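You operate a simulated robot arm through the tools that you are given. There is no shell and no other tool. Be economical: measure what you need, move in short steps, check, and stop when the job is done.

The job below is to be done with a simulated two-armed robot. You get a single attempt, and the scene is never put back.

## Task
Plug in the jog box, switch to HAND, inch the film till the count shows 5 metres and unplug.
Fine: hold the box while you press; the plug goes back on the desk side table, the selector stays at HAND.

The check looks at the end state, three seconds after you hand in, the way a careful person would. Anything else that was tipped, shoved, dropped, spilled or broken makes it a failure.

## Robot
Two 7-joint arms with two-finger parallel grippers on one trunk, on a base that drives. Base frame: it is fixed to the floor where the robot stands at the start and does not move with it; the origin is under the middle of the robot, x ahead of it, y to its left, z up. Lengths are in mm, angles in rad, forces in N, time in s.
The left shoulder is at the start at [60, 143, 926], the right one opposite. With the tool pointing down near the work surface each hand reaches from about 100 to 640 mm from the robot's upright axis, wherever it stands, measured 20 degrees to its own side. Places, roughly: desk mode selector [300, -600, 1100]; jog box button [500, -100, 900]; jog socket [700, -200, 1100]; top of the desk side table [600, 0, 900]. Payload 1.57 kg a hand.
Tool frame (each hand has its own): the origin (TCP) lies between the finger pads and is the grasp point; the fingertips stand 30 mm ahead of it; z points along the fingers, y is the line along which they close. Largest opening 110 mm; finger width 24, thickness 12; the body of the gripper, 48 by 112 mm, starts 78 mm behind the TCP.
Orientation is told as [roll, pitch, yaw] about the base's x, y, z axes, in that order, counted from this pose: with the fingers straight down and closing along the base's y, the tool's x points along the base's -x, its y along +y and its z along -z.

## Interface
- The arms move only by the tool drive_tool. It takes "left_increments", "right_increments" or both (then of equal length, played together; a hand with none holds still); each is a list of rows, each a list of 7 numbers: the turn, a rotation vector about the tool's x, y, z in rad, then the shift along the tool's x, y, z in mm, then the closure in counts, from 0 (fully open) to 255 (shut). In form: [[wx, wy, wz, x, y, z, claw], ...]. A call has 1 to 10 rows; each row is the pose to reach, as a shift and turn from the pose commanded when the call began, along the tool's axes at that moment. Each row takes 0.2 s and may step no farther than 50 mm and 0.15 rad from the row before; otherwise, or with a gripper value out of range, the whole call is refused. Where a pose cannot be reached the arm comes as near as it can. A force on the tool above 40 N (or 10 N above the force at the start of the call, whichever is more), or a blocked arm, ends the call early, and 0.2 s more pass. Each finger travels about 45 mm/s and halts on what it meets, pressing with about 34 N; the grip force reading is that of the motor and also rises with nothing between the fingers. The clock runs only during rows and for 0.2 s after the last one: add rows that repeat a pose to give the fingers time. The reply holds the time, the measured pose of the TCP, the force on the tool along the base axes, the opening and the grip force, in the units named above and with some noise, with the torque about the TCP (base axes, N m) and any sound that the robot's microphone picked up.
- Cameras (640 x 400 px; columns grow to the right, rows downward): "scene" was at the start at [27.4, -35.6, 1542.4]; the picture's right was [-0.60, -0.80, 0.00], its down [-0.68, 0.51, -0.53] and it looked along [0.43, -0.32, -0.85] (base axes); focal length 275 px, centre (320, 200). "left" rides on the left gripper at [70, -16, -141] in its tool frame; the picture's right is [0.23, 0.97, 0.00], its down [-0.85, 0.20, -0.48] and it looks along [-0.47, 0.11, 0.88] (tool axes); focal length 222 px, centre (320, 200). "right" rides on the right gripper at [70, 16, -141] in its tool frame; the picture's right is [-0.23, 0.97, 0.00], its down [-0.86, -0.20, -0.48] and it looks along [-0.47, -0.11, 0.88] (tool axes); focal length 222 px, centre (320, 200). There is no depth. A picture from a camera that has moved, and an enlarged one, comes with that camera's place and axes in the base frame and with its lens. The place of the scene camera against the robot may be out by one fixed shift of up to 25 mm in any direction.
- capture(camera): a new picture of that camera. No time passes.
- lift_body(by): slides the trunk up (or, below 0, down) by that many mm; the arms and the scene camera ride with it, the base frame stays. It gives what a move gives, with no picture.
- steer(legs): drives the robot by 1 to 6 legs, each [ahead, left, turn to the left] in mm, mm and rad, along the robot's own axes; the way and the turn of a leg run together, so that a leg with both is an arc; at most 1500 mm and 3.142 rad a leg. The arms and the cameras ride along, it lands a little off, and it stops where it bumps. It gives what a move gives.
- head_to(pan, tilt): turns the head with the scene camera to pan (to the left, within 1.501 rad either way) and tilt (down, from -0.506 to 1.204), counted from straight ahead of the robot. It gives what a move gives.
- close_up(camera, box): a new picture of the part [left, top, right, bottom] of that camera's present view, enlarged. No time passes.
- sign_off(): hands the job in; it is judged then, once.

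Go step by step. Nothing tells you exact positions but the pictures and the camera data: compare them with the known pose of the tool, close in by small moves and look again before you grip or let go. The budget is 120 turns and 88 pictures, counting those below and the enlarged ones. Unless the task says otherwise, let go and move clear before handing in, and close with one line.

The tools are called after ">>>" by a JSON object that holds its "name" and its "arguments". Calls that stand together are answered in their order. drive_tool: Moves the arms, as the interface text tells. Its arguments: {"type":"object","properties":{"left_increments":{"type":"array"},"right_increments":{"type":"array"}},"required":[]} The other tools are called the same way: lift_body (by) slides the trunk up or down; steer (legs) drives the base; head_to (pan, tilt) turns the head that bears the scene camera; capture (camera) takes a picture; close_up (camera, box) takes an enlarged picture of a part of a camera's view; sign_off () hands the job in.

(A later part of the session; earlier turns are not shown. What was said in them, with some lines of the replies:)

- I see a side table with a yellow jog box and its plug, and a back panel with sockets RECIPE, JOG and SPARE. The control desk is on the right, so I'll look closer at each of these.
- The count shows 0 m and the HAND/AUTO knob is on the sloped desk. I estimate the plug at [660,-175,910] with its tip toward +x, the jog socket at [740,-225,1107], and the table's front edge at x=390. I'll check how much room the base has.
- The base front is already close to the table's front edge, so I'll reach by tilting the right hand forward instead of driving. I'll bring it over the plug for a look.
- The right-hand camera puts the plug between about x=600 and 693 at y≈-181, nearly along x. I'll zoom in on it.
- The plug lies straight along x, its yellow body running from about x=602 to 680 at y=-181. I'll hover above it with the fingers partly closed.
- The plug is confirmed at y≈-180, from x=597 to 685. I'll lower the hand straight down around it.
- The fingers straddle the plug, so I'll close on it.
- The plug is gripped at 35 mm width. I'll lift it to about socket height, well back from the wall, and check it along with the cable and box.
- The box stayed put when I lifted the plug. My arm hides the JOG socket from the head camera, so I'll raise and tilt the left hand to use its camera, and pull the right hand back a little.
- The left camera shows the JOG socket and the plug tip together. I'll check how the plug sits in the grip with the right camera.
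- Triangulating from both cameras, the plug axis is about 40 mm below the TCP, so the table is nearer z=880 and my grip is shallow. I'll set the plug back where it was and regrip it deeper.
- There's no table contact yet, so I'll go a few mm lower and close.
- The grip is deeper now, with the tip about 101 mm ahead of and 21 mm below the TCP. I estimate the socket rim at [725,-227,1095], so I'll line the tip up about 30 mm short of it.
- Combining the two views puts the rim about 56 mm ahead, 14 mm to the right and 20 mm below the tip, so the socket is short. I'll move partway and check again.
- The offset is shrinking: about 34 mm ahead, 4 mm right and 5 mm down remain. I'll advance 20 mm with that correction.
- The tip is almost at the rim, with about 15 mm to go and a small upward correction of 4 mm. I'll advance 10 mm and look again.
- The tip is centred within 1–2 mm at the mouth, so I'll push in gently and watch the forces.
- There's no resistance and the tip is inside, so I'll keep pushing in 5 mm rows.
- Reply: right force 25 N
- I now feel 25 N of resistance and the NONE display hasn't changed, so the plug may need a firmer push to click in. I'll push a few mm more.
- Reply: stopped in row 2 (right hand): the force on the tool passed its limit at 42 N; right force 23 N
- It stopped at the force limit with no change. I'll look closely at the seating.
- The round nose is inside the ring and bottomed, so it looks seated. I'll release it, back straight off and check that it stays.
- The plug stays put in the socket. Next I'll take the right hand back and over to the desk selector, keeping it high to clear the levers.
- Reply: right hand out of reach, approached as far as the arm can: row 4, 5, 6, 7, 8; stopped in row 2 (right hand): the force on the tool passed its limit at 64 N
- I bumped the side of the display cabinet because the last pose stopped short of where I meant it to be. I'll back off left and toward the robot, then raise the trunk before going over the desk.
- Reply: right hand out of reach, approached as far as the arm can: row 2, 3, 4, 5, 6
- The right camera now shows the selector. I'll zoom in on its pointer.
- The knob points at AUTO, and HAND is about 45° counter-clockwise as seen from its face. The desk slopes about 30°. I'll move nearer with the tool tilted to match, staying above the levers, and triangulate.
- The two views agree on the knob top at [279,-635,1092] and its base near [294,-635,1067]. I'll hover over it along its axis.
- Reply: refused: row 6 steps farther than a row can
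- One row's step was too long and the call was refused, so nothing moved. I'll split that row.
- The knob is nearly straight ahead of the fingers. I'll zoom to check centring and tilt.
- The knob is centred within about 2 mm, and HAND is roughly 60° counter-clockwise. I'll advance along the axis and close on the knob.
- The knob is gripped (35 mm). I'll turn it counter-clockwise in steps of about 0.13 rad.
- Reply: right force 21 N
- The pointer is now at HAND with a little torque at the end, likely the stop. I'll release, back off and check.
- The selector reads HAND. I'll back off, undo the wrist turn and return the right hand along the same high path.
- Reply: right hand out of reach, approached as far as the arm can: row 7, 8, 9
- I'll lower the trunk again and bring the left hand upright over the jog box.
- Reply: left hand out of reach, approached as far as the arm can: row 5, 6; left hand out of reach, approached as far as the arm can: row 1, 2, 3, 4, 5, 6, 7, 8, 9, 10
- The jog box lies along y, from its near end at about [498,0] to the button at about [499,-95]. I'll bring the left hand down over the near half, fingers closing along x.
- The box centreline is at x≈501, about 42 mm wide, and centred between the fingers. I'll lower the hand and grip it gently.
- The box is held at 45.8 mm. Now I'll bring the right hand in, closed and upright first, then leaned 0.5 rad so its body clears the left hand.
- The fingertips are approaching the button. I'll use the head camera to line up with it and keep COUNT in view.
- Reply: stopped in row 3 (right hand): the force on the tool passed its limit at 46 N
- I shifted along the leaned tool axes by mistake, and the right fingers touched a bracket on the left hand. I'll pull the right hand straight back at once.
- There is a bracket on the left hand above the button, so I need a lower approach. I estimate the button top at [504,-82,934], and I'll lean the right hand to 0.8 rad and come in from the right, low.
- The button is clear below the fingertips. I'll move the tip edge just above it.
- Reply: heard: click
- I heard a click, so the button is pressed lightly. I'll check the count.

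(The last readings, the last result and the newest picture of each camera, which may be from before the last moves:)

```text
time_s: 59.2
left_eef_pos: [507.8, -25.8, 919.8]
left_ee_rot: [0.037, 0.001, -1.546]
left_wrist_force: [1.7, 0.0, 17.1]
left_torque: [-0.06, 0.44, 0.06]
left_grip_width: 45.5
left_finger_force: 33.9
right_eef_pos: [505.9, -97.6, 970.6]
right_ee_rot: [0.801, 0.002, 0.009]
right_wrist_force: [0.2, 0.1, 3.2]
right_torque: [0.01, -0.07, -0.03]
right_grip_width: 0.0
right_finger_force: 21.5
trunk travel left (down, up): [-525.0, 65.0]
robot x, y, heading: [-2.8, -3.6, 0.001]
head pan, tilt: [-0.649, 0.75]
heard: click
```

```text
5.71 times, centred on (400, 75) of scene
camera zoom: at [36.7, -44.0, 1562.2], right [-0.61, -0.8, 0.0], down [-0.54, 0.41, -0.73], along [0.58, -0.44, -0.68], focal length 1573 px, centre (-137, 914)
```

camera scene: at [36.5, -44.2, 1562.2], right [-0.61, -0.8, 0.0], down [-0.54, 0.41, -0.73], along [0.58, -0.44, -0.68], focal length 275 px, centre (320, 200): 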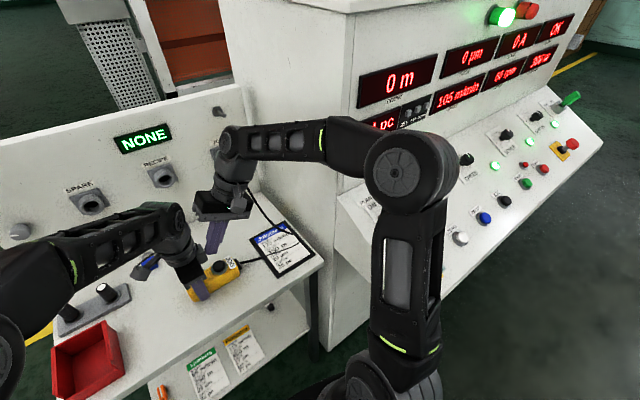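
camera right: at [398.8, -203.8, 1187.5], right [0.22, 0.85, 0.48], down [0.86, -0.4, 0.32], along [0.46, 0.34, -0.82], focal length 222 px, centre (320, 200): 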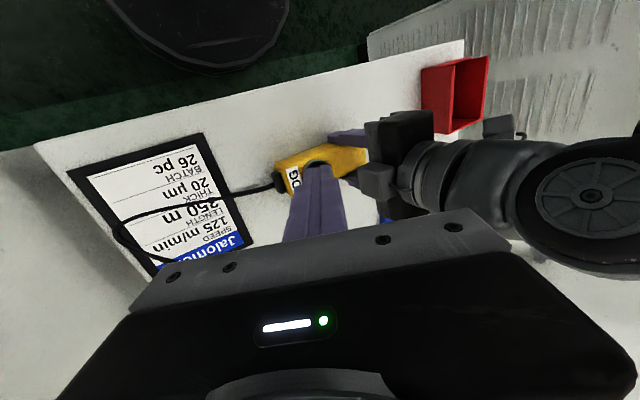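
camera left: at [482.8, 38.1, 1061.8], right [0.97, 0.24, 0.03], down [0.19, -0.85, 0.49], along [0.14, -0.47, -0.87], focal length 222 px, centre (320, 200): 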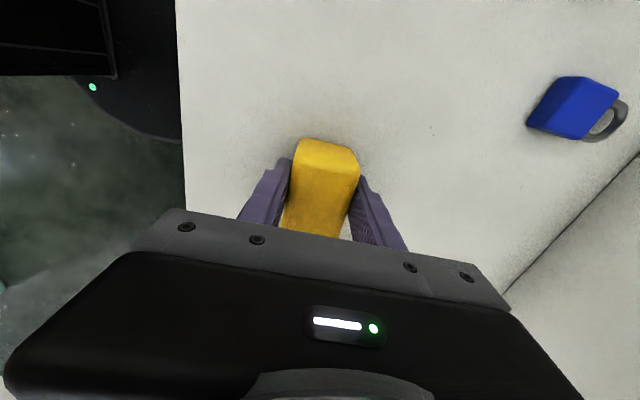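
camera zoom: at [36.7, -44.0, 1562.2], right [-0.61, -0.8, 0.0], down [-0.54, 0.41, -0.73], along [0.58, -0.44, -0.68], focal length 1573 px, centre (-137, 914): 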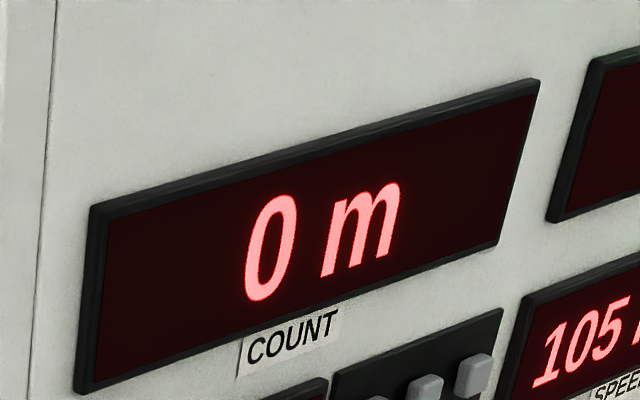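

It still reads 0 m, and the count may run with time held. I'll hold for one short row and look.

>>> {"name": "drive_tool", "arguments": {"right_increments": [[0, 0, 0, 0, 0, 0, 255]]}}

>>> {"name": "close_up", "arguments": {"camera": "scene", "box": [350, 40, 450, 110]}}

```text
time_s: 59.6
left_eef_pos: [508.6, -25.7, 920.7]
left_ee_rot: [0.038, 0.002, -1.548]
left_wrist_force: [2.1, 0.3, 17.7]
left_torque: [-0.06, 0.44, 0.04]
left_grip_width: 45.4
left_finger_force: 34.3
right_eef_pos: [504.4, -97.8, 969.8]
right_ee_rot: [0.802, 0.001, 0.01]
right_wrist_force: [-0.1, 0.2, 3.8]
right_torque: [0.05, -0.07, 0.01]
right_grip_width: 0.0
right_finger_force: 21.2
trunk travel left (down, up): [-525.0, 65.0]
robot x, y, heading: [1.4, -0.1, -0.0]
head pan, tilt: [-0.649, 0.75]
```

```text
5.71 times, centred on (400, 75) of scene
camera zoom: at [36.7, -44.0, 1562.2], right [-0.61, -0.8, 0.0], down [-0.54, 0.41, -0.73], along [0.58, -0.44, -0.68], focal length 1573 px, centre (-137, 914)
```

zoom: 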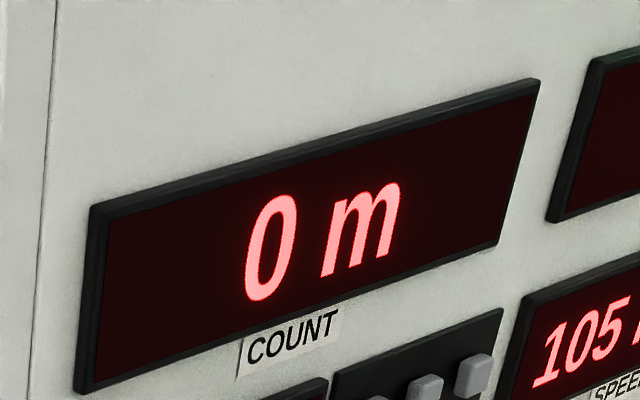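

There's no change yet. I'll hold for about a second longer and check again.

>>> {"name": "drive_tool", "arguments": {"right_increments": [[0, 0, 0, 0, 0, 0, 255], [0, 0, 0, 0, 0, 0, 255], [0, 0, 0, 0, 0, 0, 255], [0, 0, 0, 0, 0, 0, 255]]}}

>>> {"name": "capture", "arguments": {"camera": "scene"}}

```text
time_s: 60.6
left_eef_pos: [508.0, -25.2, 919.6]
left_ee_rot: [0.037, 0.002, -1.547]
left_wrist_force: [1.2, -1.0, 16.2]
left_torque: [-0.19, 0.51, 0.08]
left_grip_width: 45.7
left_finger_force: 33.6
right_eef_pos: [505.3, -99.0, 969.8]
right_ee_rot: [0.8, 0.002, 0.009]
right_wrist_force: [-0.5, 0.6, 4.8]
right_torque: [0.05, -0.04, 0.0]
right_grip_width: 0.0
right_finger_force: 20.9
trunk travel left (down, up): [-525.0, 65.0]
robot x, y, heading: [-0.1, -1.4, 0.0]
head pan, tilt: [-0.649, 0.75]
```

```text
23 pictures are left
camera scene: at [36.6, -44.0, 1562.2], right [-0.61, -0.8, 0.0], down [-0.54, 0.41, -0.73], along [0.58, -0.44, -0.68], focal length 275 px, centre (320, 200)
```

scene: 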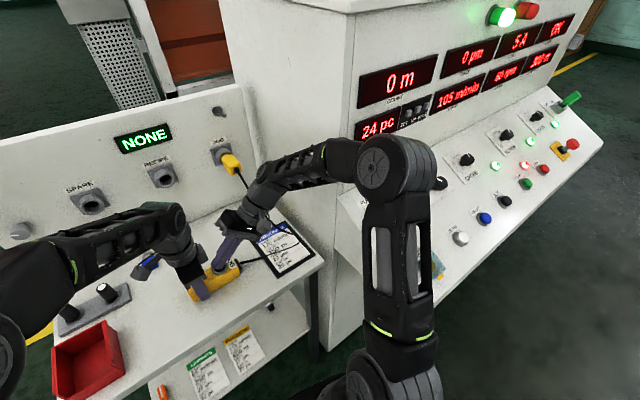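

The load display now reads 5 A, so the jog is running and the count is just slow. I'll keep holding and monitor.

>>> {"name": "drive_tool", "arguments": {"right_increments": [[0, 0, 0, 0, 0, 0, 255], [0, 0, 0, 0, 0, 0, 255], [0, 0, 0, 0, 0, 0, 255], [0, 0, 0, 0, 0, 0, 255]]}}

>>> {"name": "close_up", "arguments": {"camera": "scene", "box": [350, 0, 590, 150]}}

```text
time_s: 61.6
left_eef_pos: [508.3, -25.5, 919.4]
left_ee_rot: [0.036, 0.001, -1.546]
left_wrist_force: [1.7, 0.7, 16.2]
left_torque: [-0.23, 0.47, 0.06]
left_grip_width: 45.5
left_finger_force: 33.9
right_eef_pos: [504.8, -98.1, 970.0]
right_ee_rot: [0.802, 0.002, 0.011]
right_wrist_force: [0.1, -0.5, 4.0]
right_torque: [0.05, -0.03, 0.0]
right_grip_width: 0.0
right_finger_force: 21.2
trunk travel left (down, up): [-525.0, 65.0]
robot x, y, heading: [-2.0, -0.1, 0.002]
head pan, tilt: [-0.649, 0.75]
```

```text
2.67 times, centred on (470, 75) of scene
camera zoom: at [36.6, -44.1, 1562.2], right [-0.61, -0.8, 0.0], down [-0.54, 0.41, -0.73], along [0.58, -0.44, -0.68], focal length 734 px, centre (-80, 533)
```

zoom: 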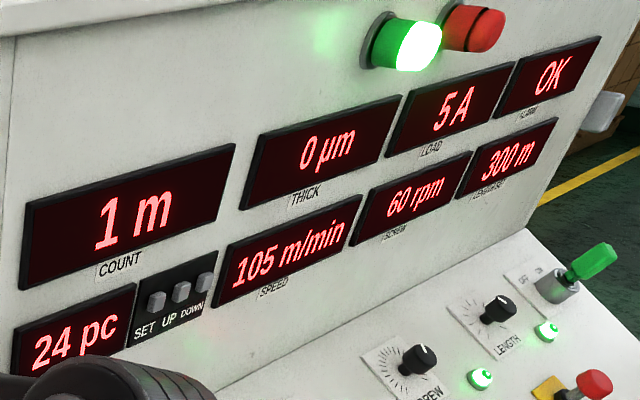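

The count is 1 m and runs slowly. I'll hold about two more seconds.

>>> {"name": "drive_tool", "arguments": {"right_increments": [[0, 0, 0, 0, 0, 0, 255], [0, 0, 0, 0, 0, 0, 255], [0, 0, 0, 0, 0, 0, 255], [0, 0, 0, 0, 0, 0, 255], [0, 0, 0, 0, 0, 0, 255], [0, 0, 0, 0, 0, 0, 255], [0, 0, 0, 0, 0, 0, 255], [0, 0, 0, 0, 0, 0, 255]]}}

>>> {"name": "close_up", "arguments": {"camera": "scene", "box": [350, 40, 450, 110]}}

```text
time_s: 63.4
left_eef_pos: [508.4, -24.9, 918.9]
left_ee_rot: [0.036, 0.002, -1.545]
left_wrist_force: [0.1, -0.5, 15.8]
left_torque: [-0.14, 0.49, 0.06]
left_grip_width: 45.6
left_finger_force: 33.7
right_eef_pos: [505.3, -98.0, 969.6]
right_ee_rot: [0.8, 0.002, 0.011]
right_wrist_force: [-0.5, 0.1, 4.3]
right_torque: [0.11, -0.05, 0.01]
right_grip_width: 0.2
right_finger_force: 21.3
trunk travel left (down, up): [-525.0, 65.0]
robot x, y, heading: [0.0, 1.8, 0.003]
head pan, tilt: [-0.649, 0.75]
```

```text
5.71 times, centred on (400, 75) of scene
camera zoom: at [36.6, -44.1, 1562.2], right [-0.61, -0.8, 0.0], down [-0.54, 0.41, -0.73], along [0.58, -0.44, -0.68], focal length 1573 px, centre (-137, 914)
```

zoom: 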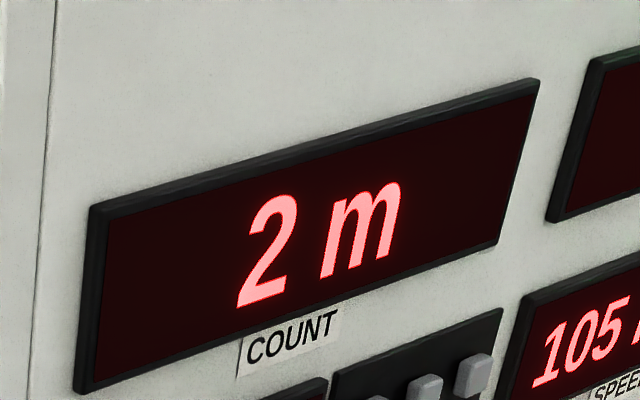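

2 m at 63.4 s means roughly 0.5 m/s. I'll hold on in steps.

>>> {"name": "drive_tool", "arguments": {"right_increments": [[0, 0, 0, 0, 0, 0, 255], [0, 0, 0, 0, 0, 0, 255], [0, 0, 0, 0, 0, 0, 255], [0, 0, 0, 0, 0, 0, 255], [0, 0, 0, 0, 0, 0, 255], [0, 0, 0, 0, 0, 0, 255], [0, 0, 0, 0, 0, 0, 255], [0, 0, 0, 0, 0, 0, 255], [0, 0, 0, 0, 0, 0, 255], [0, 0, 0, 0, 0, 0, 255]]}}

>>> {"name": "close_up", "arguments": {"camera": "scene", "box": [350, 40, 450, 110]}}

```text
time_s: 65.6
left_eef_pos: [508.7, -25.7, 920.7]
left_ee_rot: [0.035, 0.003, -1.547]
left_wrist_force: [-0.7, -0.6, 13.3]
left_torque: [-0.01, 0.52, 0.01]
left_grip_width: 45.7
left_finger_force: 34.2
right_eef_pos: [505.5, -97.7, 968.8]
right_ee_rot: [0.801, 0.002, 0.01]
right_wrist_force: [-1.1, -0.2, 4.0]
right_torque: [0.06, -0.03, 0.01]
right_grip_width: 0.3
right_finger_force: 21.9
trunk travel left (down, up): [-525.0, 65.0]
robot x, y, heading: [-1.1, -0.8, -0.006]
head pan, tilt: [-0.649, 0.75]
```

```text
5.71 times, centred on (400, 75) of scene
camera zoom: at [36.6, -44.0, 1562.2], right [-0.61, -0.8, 0.0], down [-0.54, 0.41, -0.73], along [0.58, -0.44, -0.68], focal length 1573 px, centre (-137, 914)
```

zoom: 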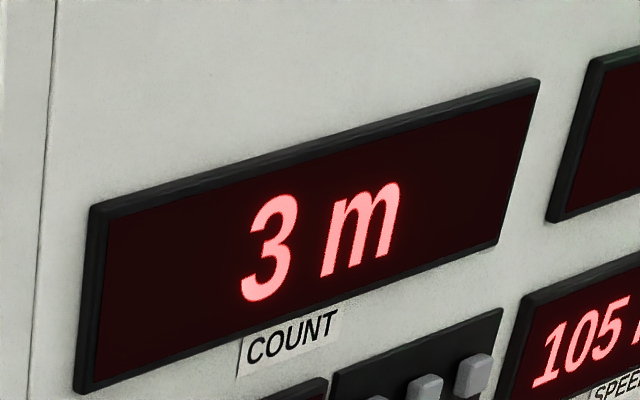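

It reads 3 m, so I'll hold about 2 s more.

>>> {"name": "drive_tool", "arguments": {"right_increments": [[0, 0, 0, 0, 0, 0, 255], [0, 0, 0, 0, 0, 0, 255], [0, 0, 0, 0, 0, 0, 255], [0, 0, 0, 0, 0, 0, 255], [0, 0, 0, 0, 0, 0, 255], [0, 0, 0, 0, 0, 0, 255], [0, 0, 0, 0, 0, 0, 255], [0, 0, 0, 0, 0, 0, 255], [0, 0, 0, 0, 0, 0, 255]]}}

>>> {"name": "close_up", "arguments": {"camera": "scene", "box": [350, 40, 450, 110]}}

```text
time_s: 67.6
left_eef_pos: [508.9, -24.6, 919.5]
left_ee_rot: [0.038, 0.002, -1.546]
left_wrist_force: [-1.0, 0.1, 11.6]
left_torque: [0.01, 0.52, 0.02]
left_grip_width: 45.8
left_finger_force: 33.7
right_eef_pos: [503.8, -98.3, 969.3]
right_ee_rot: [0.801, 0.001, 0.011]
right_wrist_force: [0.2, 0.7, 4.1]
right_torque: [0.07, -0.01, 0.03]
right_grip_width: 0.1
right_finger_force: 21.6
trunk travel left (down, up): [-525.0, 65.0]
robot x, y, heading: [0.1, 0.9, 0.004]
head pan, tilt: [-0.649, 0.75]
```

```text
5.71 times, centred on (400, 75) of scene
camera zoom: at [36.6, -44.0, 1562.2], right [-0.61, -0.8, 0.0], down [-0.54, 0.41, -0.73], along [0.58, -0.44, -0.68], focal length 1573 px, centre (-137, 914)
```

zoom: 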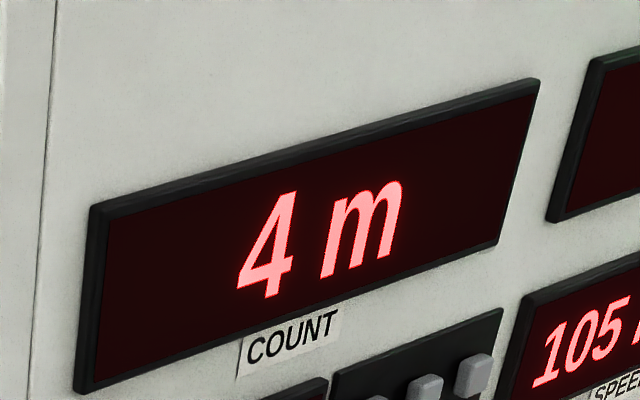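

It reads 4 m. I'll hold 1.4 s and check before releasing.

>>> {"name": "drive_tool", "arguments": {"right_increments": [[0, 0, 0, 0, 0, 0, 255], [0, 0, 0, 0, 0, 0, 255], [0, 0, 0, 0, 0, 0, 255], [0, 0, 0, 0, 0, 0, 255], [0, 0, 0, 0, 0, 0, 255], [0, 0, 0, 0, 0, 0, 255]]}}

>>> {"name": "close_up", "arguments": {"camera": "scene", "box": [350, 40, 450, 110]}}

```text
time_s: 69.0
left_eef_pos: [507.7, -24.8, 919.6]
left_ee_rot: [0.038, 0.001, -1.546]
left_wrist_force: [-0.7, 0.4, 10.4]
left_torque: [0.05, 0.49, 0.0]
left_grip_width: 46.1
left_finger_force: 34.3
right_eef_pos: [505.5, -98.4, 969.2]
right_ee_rot: [0.8, 0.001, 0.011]
right_wrist_force: [0.4, -0.4, 3.8]
right_torque: [0.06, -0.02, 0.0]
right_grip_width: 0.3
right_finger_force: 21.2
trunk travel left (down, up): [-525.0, 65.0]
robot x, y, heading: [-1.0, 0.7, -0.001]
head pan, tilt: [-0.649, 0.75]
```

```text
5.71 times, centred on (400, 75) of scene
camera zoom: at [36.7, -44.0, 1562.2], right [-0.61, -0.8, 0.0], down [-0.54, 0.41, -0.73], along [0.58, -0.44, -0.68], focal length 1573 px, centre (-137, 914)
```

zoom: 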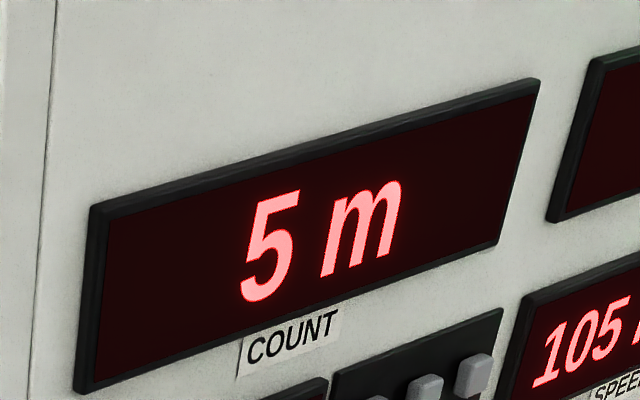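

It shows 5 m, so I'll release at once: up and back.

>>> {"name": "drive_tool", "arguments": {"right_increments": [[0, 0, 0, 0, 8, -12, 255], [0, 0, 0, 0, 0, -37, 255], [0, 0, 0, 0, 0, -70, 255]]}}

>>> {"name": "close_up", "arguments": {"camera": "scene", "box": [350, 0, 590, 150]}}

```text
time_s: 69.8
left_eef_pos: [508.8, -24.7, 919.8]
left_ee_rot: [0.037, 0.002, -1.546]
left_wrist_force: [-2.5, -0.5, 13.0]
left_torque: [0.07, 0.46, -0.07]
left_grip_width: 45.7
left_finger_force: 34.4
right_eef_pos: [506.0, -148.3, 1018.2]
right_ee_rot: [0.803, 0.0, 0.01]
right_wrist_force: [0.0, 0.4, -0.2]
right_torque: [0.0, -0.01, 0.01]
right_grip_width: 0.1
right_finger_force: 21.3
trunk travel left (down, up): [-525.0, 65.0]
robot x, y, heading: [-0.4, -1.6, -0.002]
head pan, tilt: [-0.649, 0.75]
```

```text
2.67 times, centred on (470, 75) of scene
camera zoom: at [36.7, -44.1, 1562.1], right [-0.61, -0.8, 0.0], down [-0.54, 0.41, -0.73], along [0.58, -0.44, -0.68], focal length 734 px, centre (-80, 533)
```

zoom: 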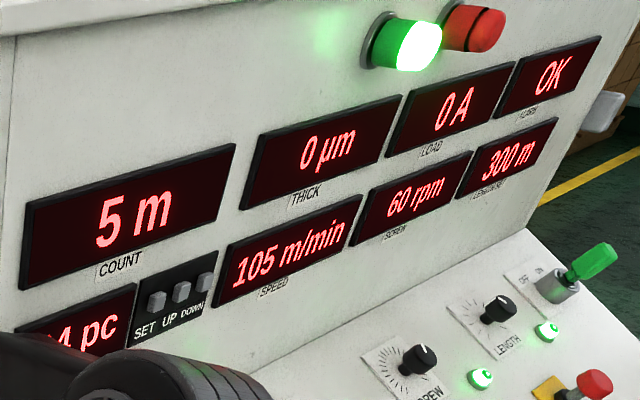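

The count holds at 5 m and the load is back to 0 A. Now I'll release the box with the left hand, lift it clear, and bring the right hand back upright.

>>> {"name": "drive_tool", "arguments": {"left_increments": [[0, 0, 0, 0, 0, 0, 150], [0, 0, 0, 0, 0, 0, 90], [0, 0, 0, 0, 0, 0, 60], [0, 0, 0, 0, 0, -15, 60], [0, 0, 0, 0, 0, -50, 60], [0, 0, 0, 10, 0, -90, 60], [0, 0, 0, 30, 0, -125, 60], [0, 0, 0, 60, 0, -150, 60], [0, 0, 0, 90, 0, -160, 60]], "right_increments": [[0, 0, 0, 0, 0, 0, 255], [0, 0, 0, 0, 0, -15, 255], [0, 0, 0, 0, 0, -30, 255], [0.12, 0, 0, 0, 0, -40, 255], [0.24, 0, 0, 0, 0, -50, 255], [0.36, 0, 0, 0, 0, -60, 255], [0.5, 0, 0, 0, 0, -70, 255], [0.65, 0, 0, 0, 0, -80, 255], [0.8, 0, 0, 0, 0, -80, 255]]}}

>>> {"name": "capture", "arguments": {"camera": "scene"}}

```text
time_s: 71.8
left_eef_pos: [500.5, 65.0, 1080.4]
left_ee_rot: [0.036, 0.002, -1.546]
left_wrist_force: [-0.2, 0.5, -0.6]
left_torque: [0.0, -0.01, 0.03]
left_grip_width: 84.2
left_finger_force: 0.1
right_eef_pos: [508.3, -205.3, 1072.2]
right_ee_rot: [-0.002, 0.001, 0.008]
right_wrist_force: [-0.1, -0.2, -0.1]
right_torque: [0.0, 0.0, 0.01]
right_grip_width: 0.0
right_finger_force: 20.8
trunk travel left (down, up): [-525.0, 65.0]
robot x, y, heading: [-3.9, 2.3, -0.0]
head pan, tilt: [-0.649, 0.75]
```

```text
16 pictures are left
camera scene: at [38.1, -42.7, 1562.1], right [-0.61, -0.8, 0.0], down [-0.54, 0.41, -0.73], along [0.58, -0.44, -0.68], focal length 275 px, centre (320, 200)
```

scene: 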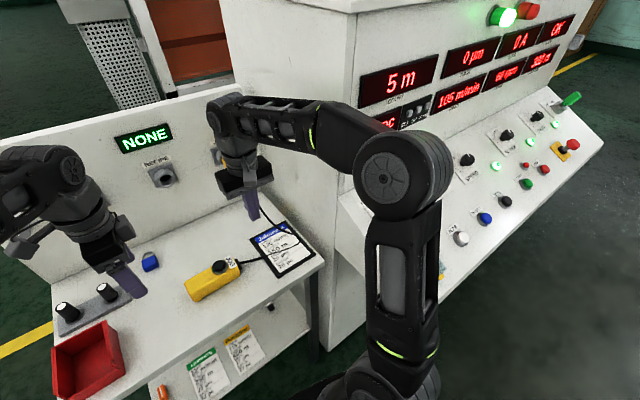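

The box is free and intact. Next I'll bring the right hand back up to the pre-grasp pose behind the plug, opening its fingers.

>>> {"name": "drive_tool", "arguments": {"right_increments": [[0, -0.07, 0, 0, -5, -25, 255], [0, -0.15, 0, 0, -10, -50, 180], [0, -0.22, 0, 0, -20, -75, 110], [0, -0.3, 0, 0, -30, -100, 110], [0, -0.37, 0, -10, -35, -118, 110], [0, -0.45, 0, -30, -35, -118, 110], [0, -0.52, 0, -60, -35, -118, 110], [0, -0.592, 0, -90, -35, -118, 110], [0, -0.592, 0, -109, -35, -118, 110], [0, -0.592, 0, -109, -35, -118, 110]]}}

>>> {"name": "close_up", "arguments": {"camera": "right", "box": [240, 80, 420, 220]}}

```text
time_s: 74.0
left_eef_pos: [500.3, 64.0, 1079.1]
left_ee_rot: [0.036, 0.002, -1.546]
left_wrist_force: [0.2, -0.9, -0.3]
left_torque: [0.0, 0.03, 0.0]
left_grip_width: 84.0
left_finger_force: 0.0
right_eef_pos: [615.6, -241.9, 1190.9]
right_ee_rot: [0.003, -0.59, 0.009]
right_wrist_force: [-0.3, -0.8, -0.5]
right_torque: [-0.01, 0.0, -0.01]
right_grip_width: 62.7
right_finger_force: 0.0
trunk travel left (down, up): [-525.0, 65.0]
robot x, y, heading: [-1.7, -1.1, 0.0]
head pan, tilt: [-0.649, 0.75]
```

```text
2.86 times, centred on (330, 150) of right
camera zoom: at [479.4, -227.5, 1269.6], right [0.18, 0.98, 0.13], down [0.45, -0.2, 0.87], along [0.88, -0.1, -0.47], focal length 635 px, centre (291, 343)
```

zoom: 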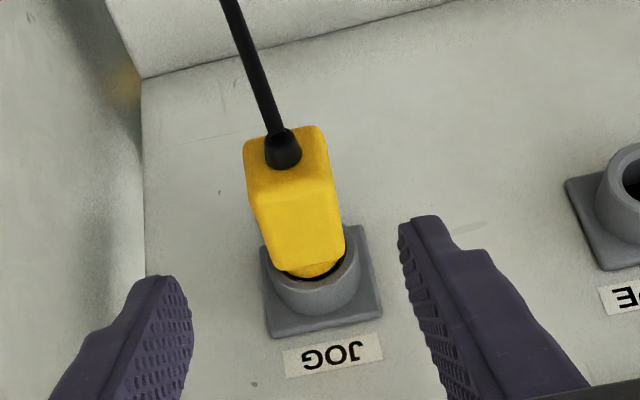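

The plug is unmoved and lined up. I'll advance along the tool axis and grip it.

>>> {"name": "drive_tool", "arguments": {"right_increments": [[0, 0, 0, 0, 2, 35, 110], [0, 0, 0, 0, 2, 70, 110], [0, 0, 0, 0, 2, 100, 110], [0, 0, 0, 0, 2, 112, 110], [0, 0, 0, 0, 2, 112, 160], [0, 0, 0, 0, 2, 112, 210], [0, 0, 0, 0, 2, 112, 255], [0, 0, 0, 0, 2, 112, 255]]}}

>>> {"name": "close_up", "arguments": {"camera": "right", "box": [240, 80, 420, 260]}}

```text
time_s: 75.8
left_eef_pos: [501.3, 63.0, 1080.4]
left_ee_rot: [0.035, 0.002, -1.549]
left_wrist_force: [0.1, 0.7, 0.1]
left_torque: [0.0, 0.02, 0.03]
left_grip_width: 84.0
left_finger_force: 0.0
right_eef_pos: [678.4, -240.4, 1097.8]
right_ee_rot: [0.002, -0.591, 0.007]
right_wrist_force: [1.4, -7.7, 1.2]
right_torque: [-0.23, -0.18, -0.35]
right_grip_width: 35.8
right_finger_force: 29.7
trunk travel left (down, up): [-525.0, 65.0]
robot x, y, heading: [-1.7, -0.7, 0.002]
head pan, tilt: [-0.649, 0.75]
```

```text
2.22 times, centred on (330, 170) of right
camera zoom: at [541.7, -226.3, 1176.8], right [0.18, 0.98, 0.13], down [0.45, -0.2, 0.87], along [0.88, -0.1, -0.47], focal length 494 px, centre (298, 267)
```

zoom: 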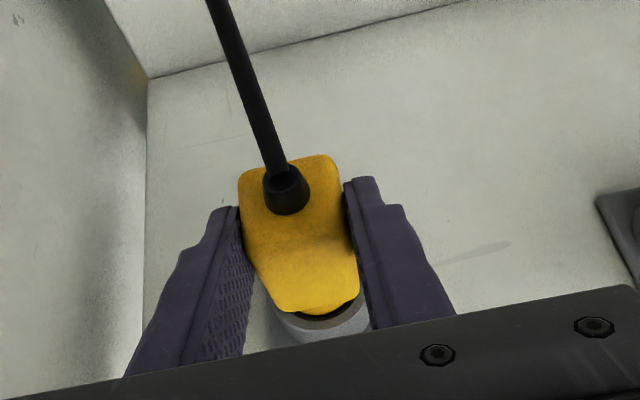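

The plug is gripped. I'll pull it straight out along -x.

>>> {"name": "drive_tool", "arguments": {"right_increments": [[0, 0, 0, 4.2, 0, -2.8, 255], [0, 0, 0, 8.3, 0, -5.6, 255], [0, 0, 0, 16.6, 0, -11.1, 255], [0, 0, 0, 25, 0, -16.7, 255], [0, 0, 0, 37, 0, -25, 255], [0, 0, 0, 50, 0, -33.4, 255], [0, 0, 0, 50, 0, -33.4, 255]]}}

>>> {"name": "capture", "arguments": {"camera": "right"}}

```text
time_s: 77.4
left_eef_pos: [501.3, 64.4, 1078.9]
left_ee_rot: [0.035, 0.001, -1.547]
left_wrist_force: [-0.4, 0.3, 0.0]
left_torque: [0.0, 0.0, 0.02]
left_grip_width: 84.1
left_finger_force: 0.0
right_eef_pos: [619.5, -237.7, 1097.7]
right_ee_rot: [0.001, -0.588, 0.007]
right_wrist_force: [-0.4, 0.2, -1.0]
right_torque: [-0.04, 0.07, 0.01]
right_grip_width: 35.4
right_finger_force: 34.2
trunk travel left (down, up): [-525.0, 65.0]
robot x, y, heading: [1.4, 2.7, 0.004]
head pan, tilt: [-0.649, 0.75]
```

```text
13 pictures are left
camera right: at [481.7, -224.5, 1176.9], right [0.18, 0.98, 0.13], down [0.45, -0.2, 0.87], along [0.88, -0.1, -0.47], focal length 222 px, centre (320, 200)
```

right: 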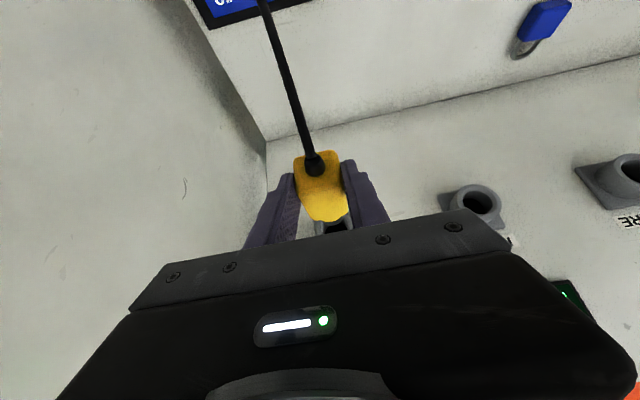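

The plug is out. I'll lower it to its old spot on the side table, slowing near the surface.

>>> {"name": "drive_tool", "arguments": {"right_increments": [[0, 0, 0, 18, 15, 29, 255], [0, 0, 0, 37, 29, 58, 255], [0, 0, 0, 55, 44, 88, 255], [0, 0, 0, 74, 58, 117, 255], [0, 0, 0, 85, 58, 134, 255], [0, 0, 0, 92, 58, 145, 255], [0, 0, 0, 96, 58, 150, 255], [0, 0, 0, 97, 58, 151.5, 255], [0, 0, 0, 97, 58, 151.5, 255]]}}

>>> {"name": "close_up", "arguments": {"camera": "right", "box": [220, 60, 420, 240]}}

>>> {"name": "close_up", "arguments": {"camera": "scene", "box": [150, 110, 330, 310]}}

```text
time_s: 79.4
left_eef_pos: [501.1, 63.8, 1080.0]
left_ee_rot: [0.034, 0.002, -1.546]
left_wrist_force: [0.2, 0.2, 0.1]
left_torque: [0.02, -0.01, 0.0]
left_grip_width: 84.2
left_finger_force: 0.1
right_eef_pos: [622.7, -181.9, 918.3]
right_ee_rot: [0.004, -0.587, 0.008]
right_wrist_force: [0.9, 0.2, 0.3]
right_torque: [0.01, 0.01, -0.02]
right_grip_width: 35.0
right_finger_force: 33.8
trunk travel left (down, up): [-525.0, 65.0]
robot x, y, heading: [-2.5, 0.8, 0.004]
head pan, tilt: [-0.649, 0.75]
```

```text
2.22 times, centred on (320, 150) of right
camera zoom: at [484.6, -166.7, 996.7], right [0.18, 0.98, 0.13], down [0.45, -0.2, 0.87], along [0.88, -0.1, -0.47], focal length 494 px, centre (320, 311)
```

zoom: 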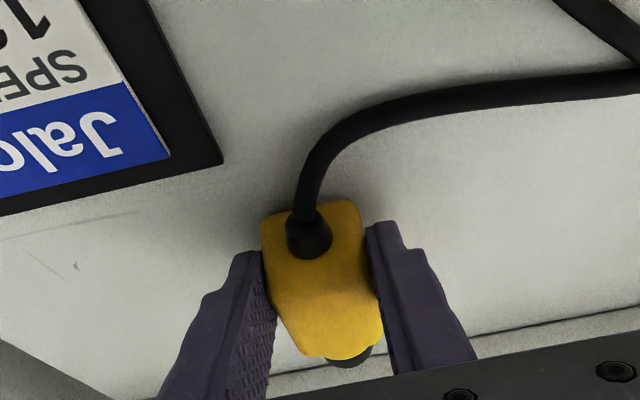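

```text
2.00 times, centred on (240, 210) of scene
camera zoom: at [38.2, -44.1, 1562.1], right [-0.61, -0.8, 0.0], down [-0.54, 0.41, -0.73], along [0.58, -0.44, -0.68], focal length 550 px, centre (480, 180)
```

zoom: 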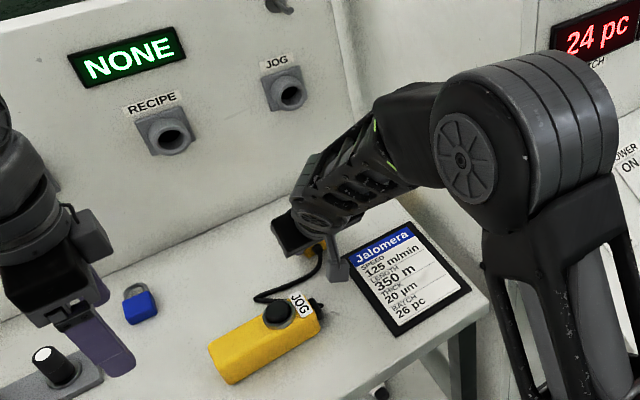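

The plug is within a millimetre or two of the table. I'll ease it down, open, and retreat along the tool axis.

>>> {"name": "drive_tool", "arguments": {"right_increments": [[0, 0, 0, 1.1, 0, 1.7, 255], [0, 0, 0, 1.1, 0, 1.7, 190], [0, 0, 0, 1.1, 0, 1.7, 120], [0, 0, 0, 1.1, 0, 1.7, 100], [0, 0, 0, -16, 0, -24, 100], [0, 0, 0, -34, 0, -50, 100], [0, 0, 0, -34, 0, -95, 100], [0, 0, 0, -34, 0, -140, 100]]}}

>>> {"name": "capture", "arguments": {"camera": "right"}}

```text
time_s: 81.2
left_eef_pos: [499.9, 63.7, 1079.8]
left_ee_rot: [0.036, 0.001, -1.545]
left_wrist_force: [-0.1, 0.4, -0.8]
left_torque: [0.0, -0.03, 0.0]
left_grip_width: 84.2
left_finger_force: 0.0
right_eef_pos: [572.1, -182.5, 1054.0]
right_ee_rot: [0.003, -0.59, 0.009]
right_wrist_force: [-1.5, 0.2, 0.1]
right_torque: [0.02, 0.03, 0.02]
right_grip_width: 67.1
right_finger_force: 0.1
trunk travel left (down, up): [-525.0, 65.0]
robot x, y, heading: [-1.8, -1.9, -0.002]
head pan, tilt: [-0.649, 0.75]
```

```text
10 pictures are left
camera right: at [434.7, -167.9, 1132.4], right [0.18, 0.98, 0.13], down [0.45, -0.2, 0.87], along [0.88, -0.1, -0.47], focal length 222 px, centre (320, 200)
```

right: 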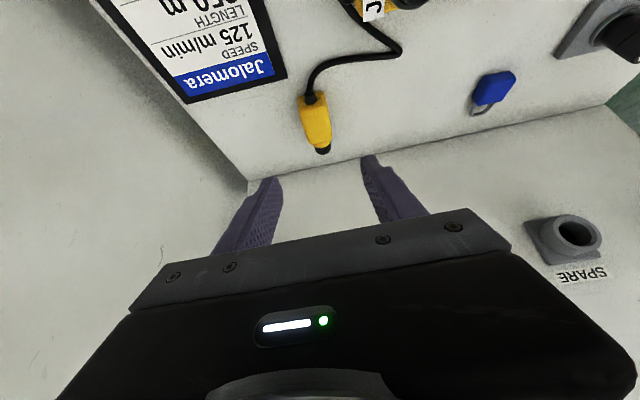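

The plug lies on the table again. I'll move the right hand further clear and take a final look at the displays, selector and table.

>>> {"name": "drive_tool", "arguments": {"right_increments": [[0, 0, 0, 20, 0, -35, 100], [0, 0, 0, 45, 0, -60, 100], [0, 0, 0, 80, 0, -80, 100], [0, 0, 0, 110, 0, -95, 100]]}}

>>> {"name": "capture", "arguments": {"camera": "scene"}}

>>> {"name": "close_up", "arguments": {"camera": "scene", "box": [350, 40, 450, 110]}}

```text
time_s: 82.2
left_eef_pos: [500.7, 65.7, 1079.5]
left_ee_rot: [0.034, 0.002, -1.546]
left_wrist_force: [-0.3, 0.5, 0.5]
left_torque: [0.0, -0.01, -0.01]
left_grip_width: 84.0
left_finger_force: 0.0
right_eef_pos: [426.9, -183.6, 1070.4]
right_ee_rot: [0.003, -0.59, 0.007]
right_wrist_force: [-0.4, -0.2, 0.7]
right_torque: [0.03, -0.01, 0.01]
right_grip_width: 66.8
right_finger_force: 0.0
trunk travel left (down, up): [-525.0, 65.0]
robot x, y, heading: [-1.0, -1.2, -0.001]
head pan, tilt: [-0.649, 0.75]
```

```text
9 pictures are left
camera scene: at [37.4, -44.1, 1562.1], right [-0.61, -0.8, 0.0], down [-0.54, 0.41, -0.73], along [0.58, -0.44, -0.68], focal length 275 px, centre (320, 200)
```

scene: 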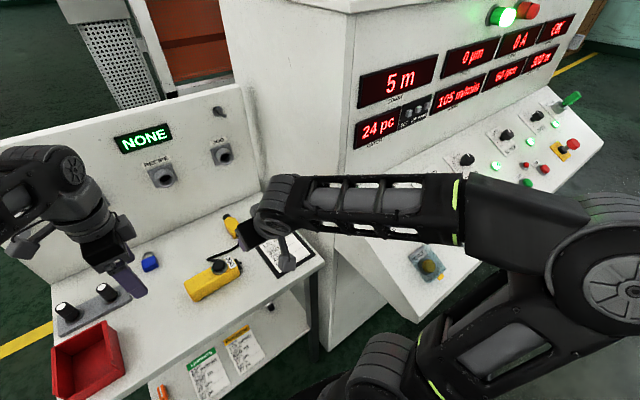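

```text
5.71 times, centred on (400, 75) of scene
camera zoom: at [37.4, -44.1, 1562.1], right [-0.61, -0.8, 0.0], down [-0.54, 0.41, -0.73], along [0.58, -0.44, -0.68], focal length 1573 px, centre (-137, 914)
```

zoom: 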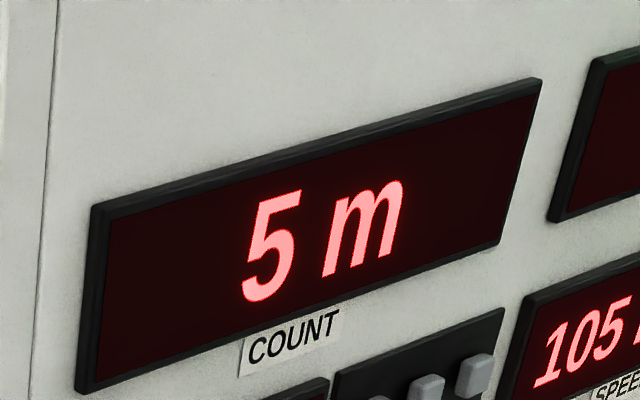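

The count holds at 5 m, the plug and box rest on the side table, the selector was left at HAND, and both hands are clear. I'm handing in now.

>>> {"name": "sign_off", "arguments": {}}

```text
The job is handed in.
```

The job is handed in: COUNT shows 5 m, the selector is at HAND, and the plug is out of the JOG socket and back on the side table. Along the way the right hand bumped the cabinet side once, and once hit the left hand while it held the box, which shifted the box about 9 mm; I saw no damage from either.
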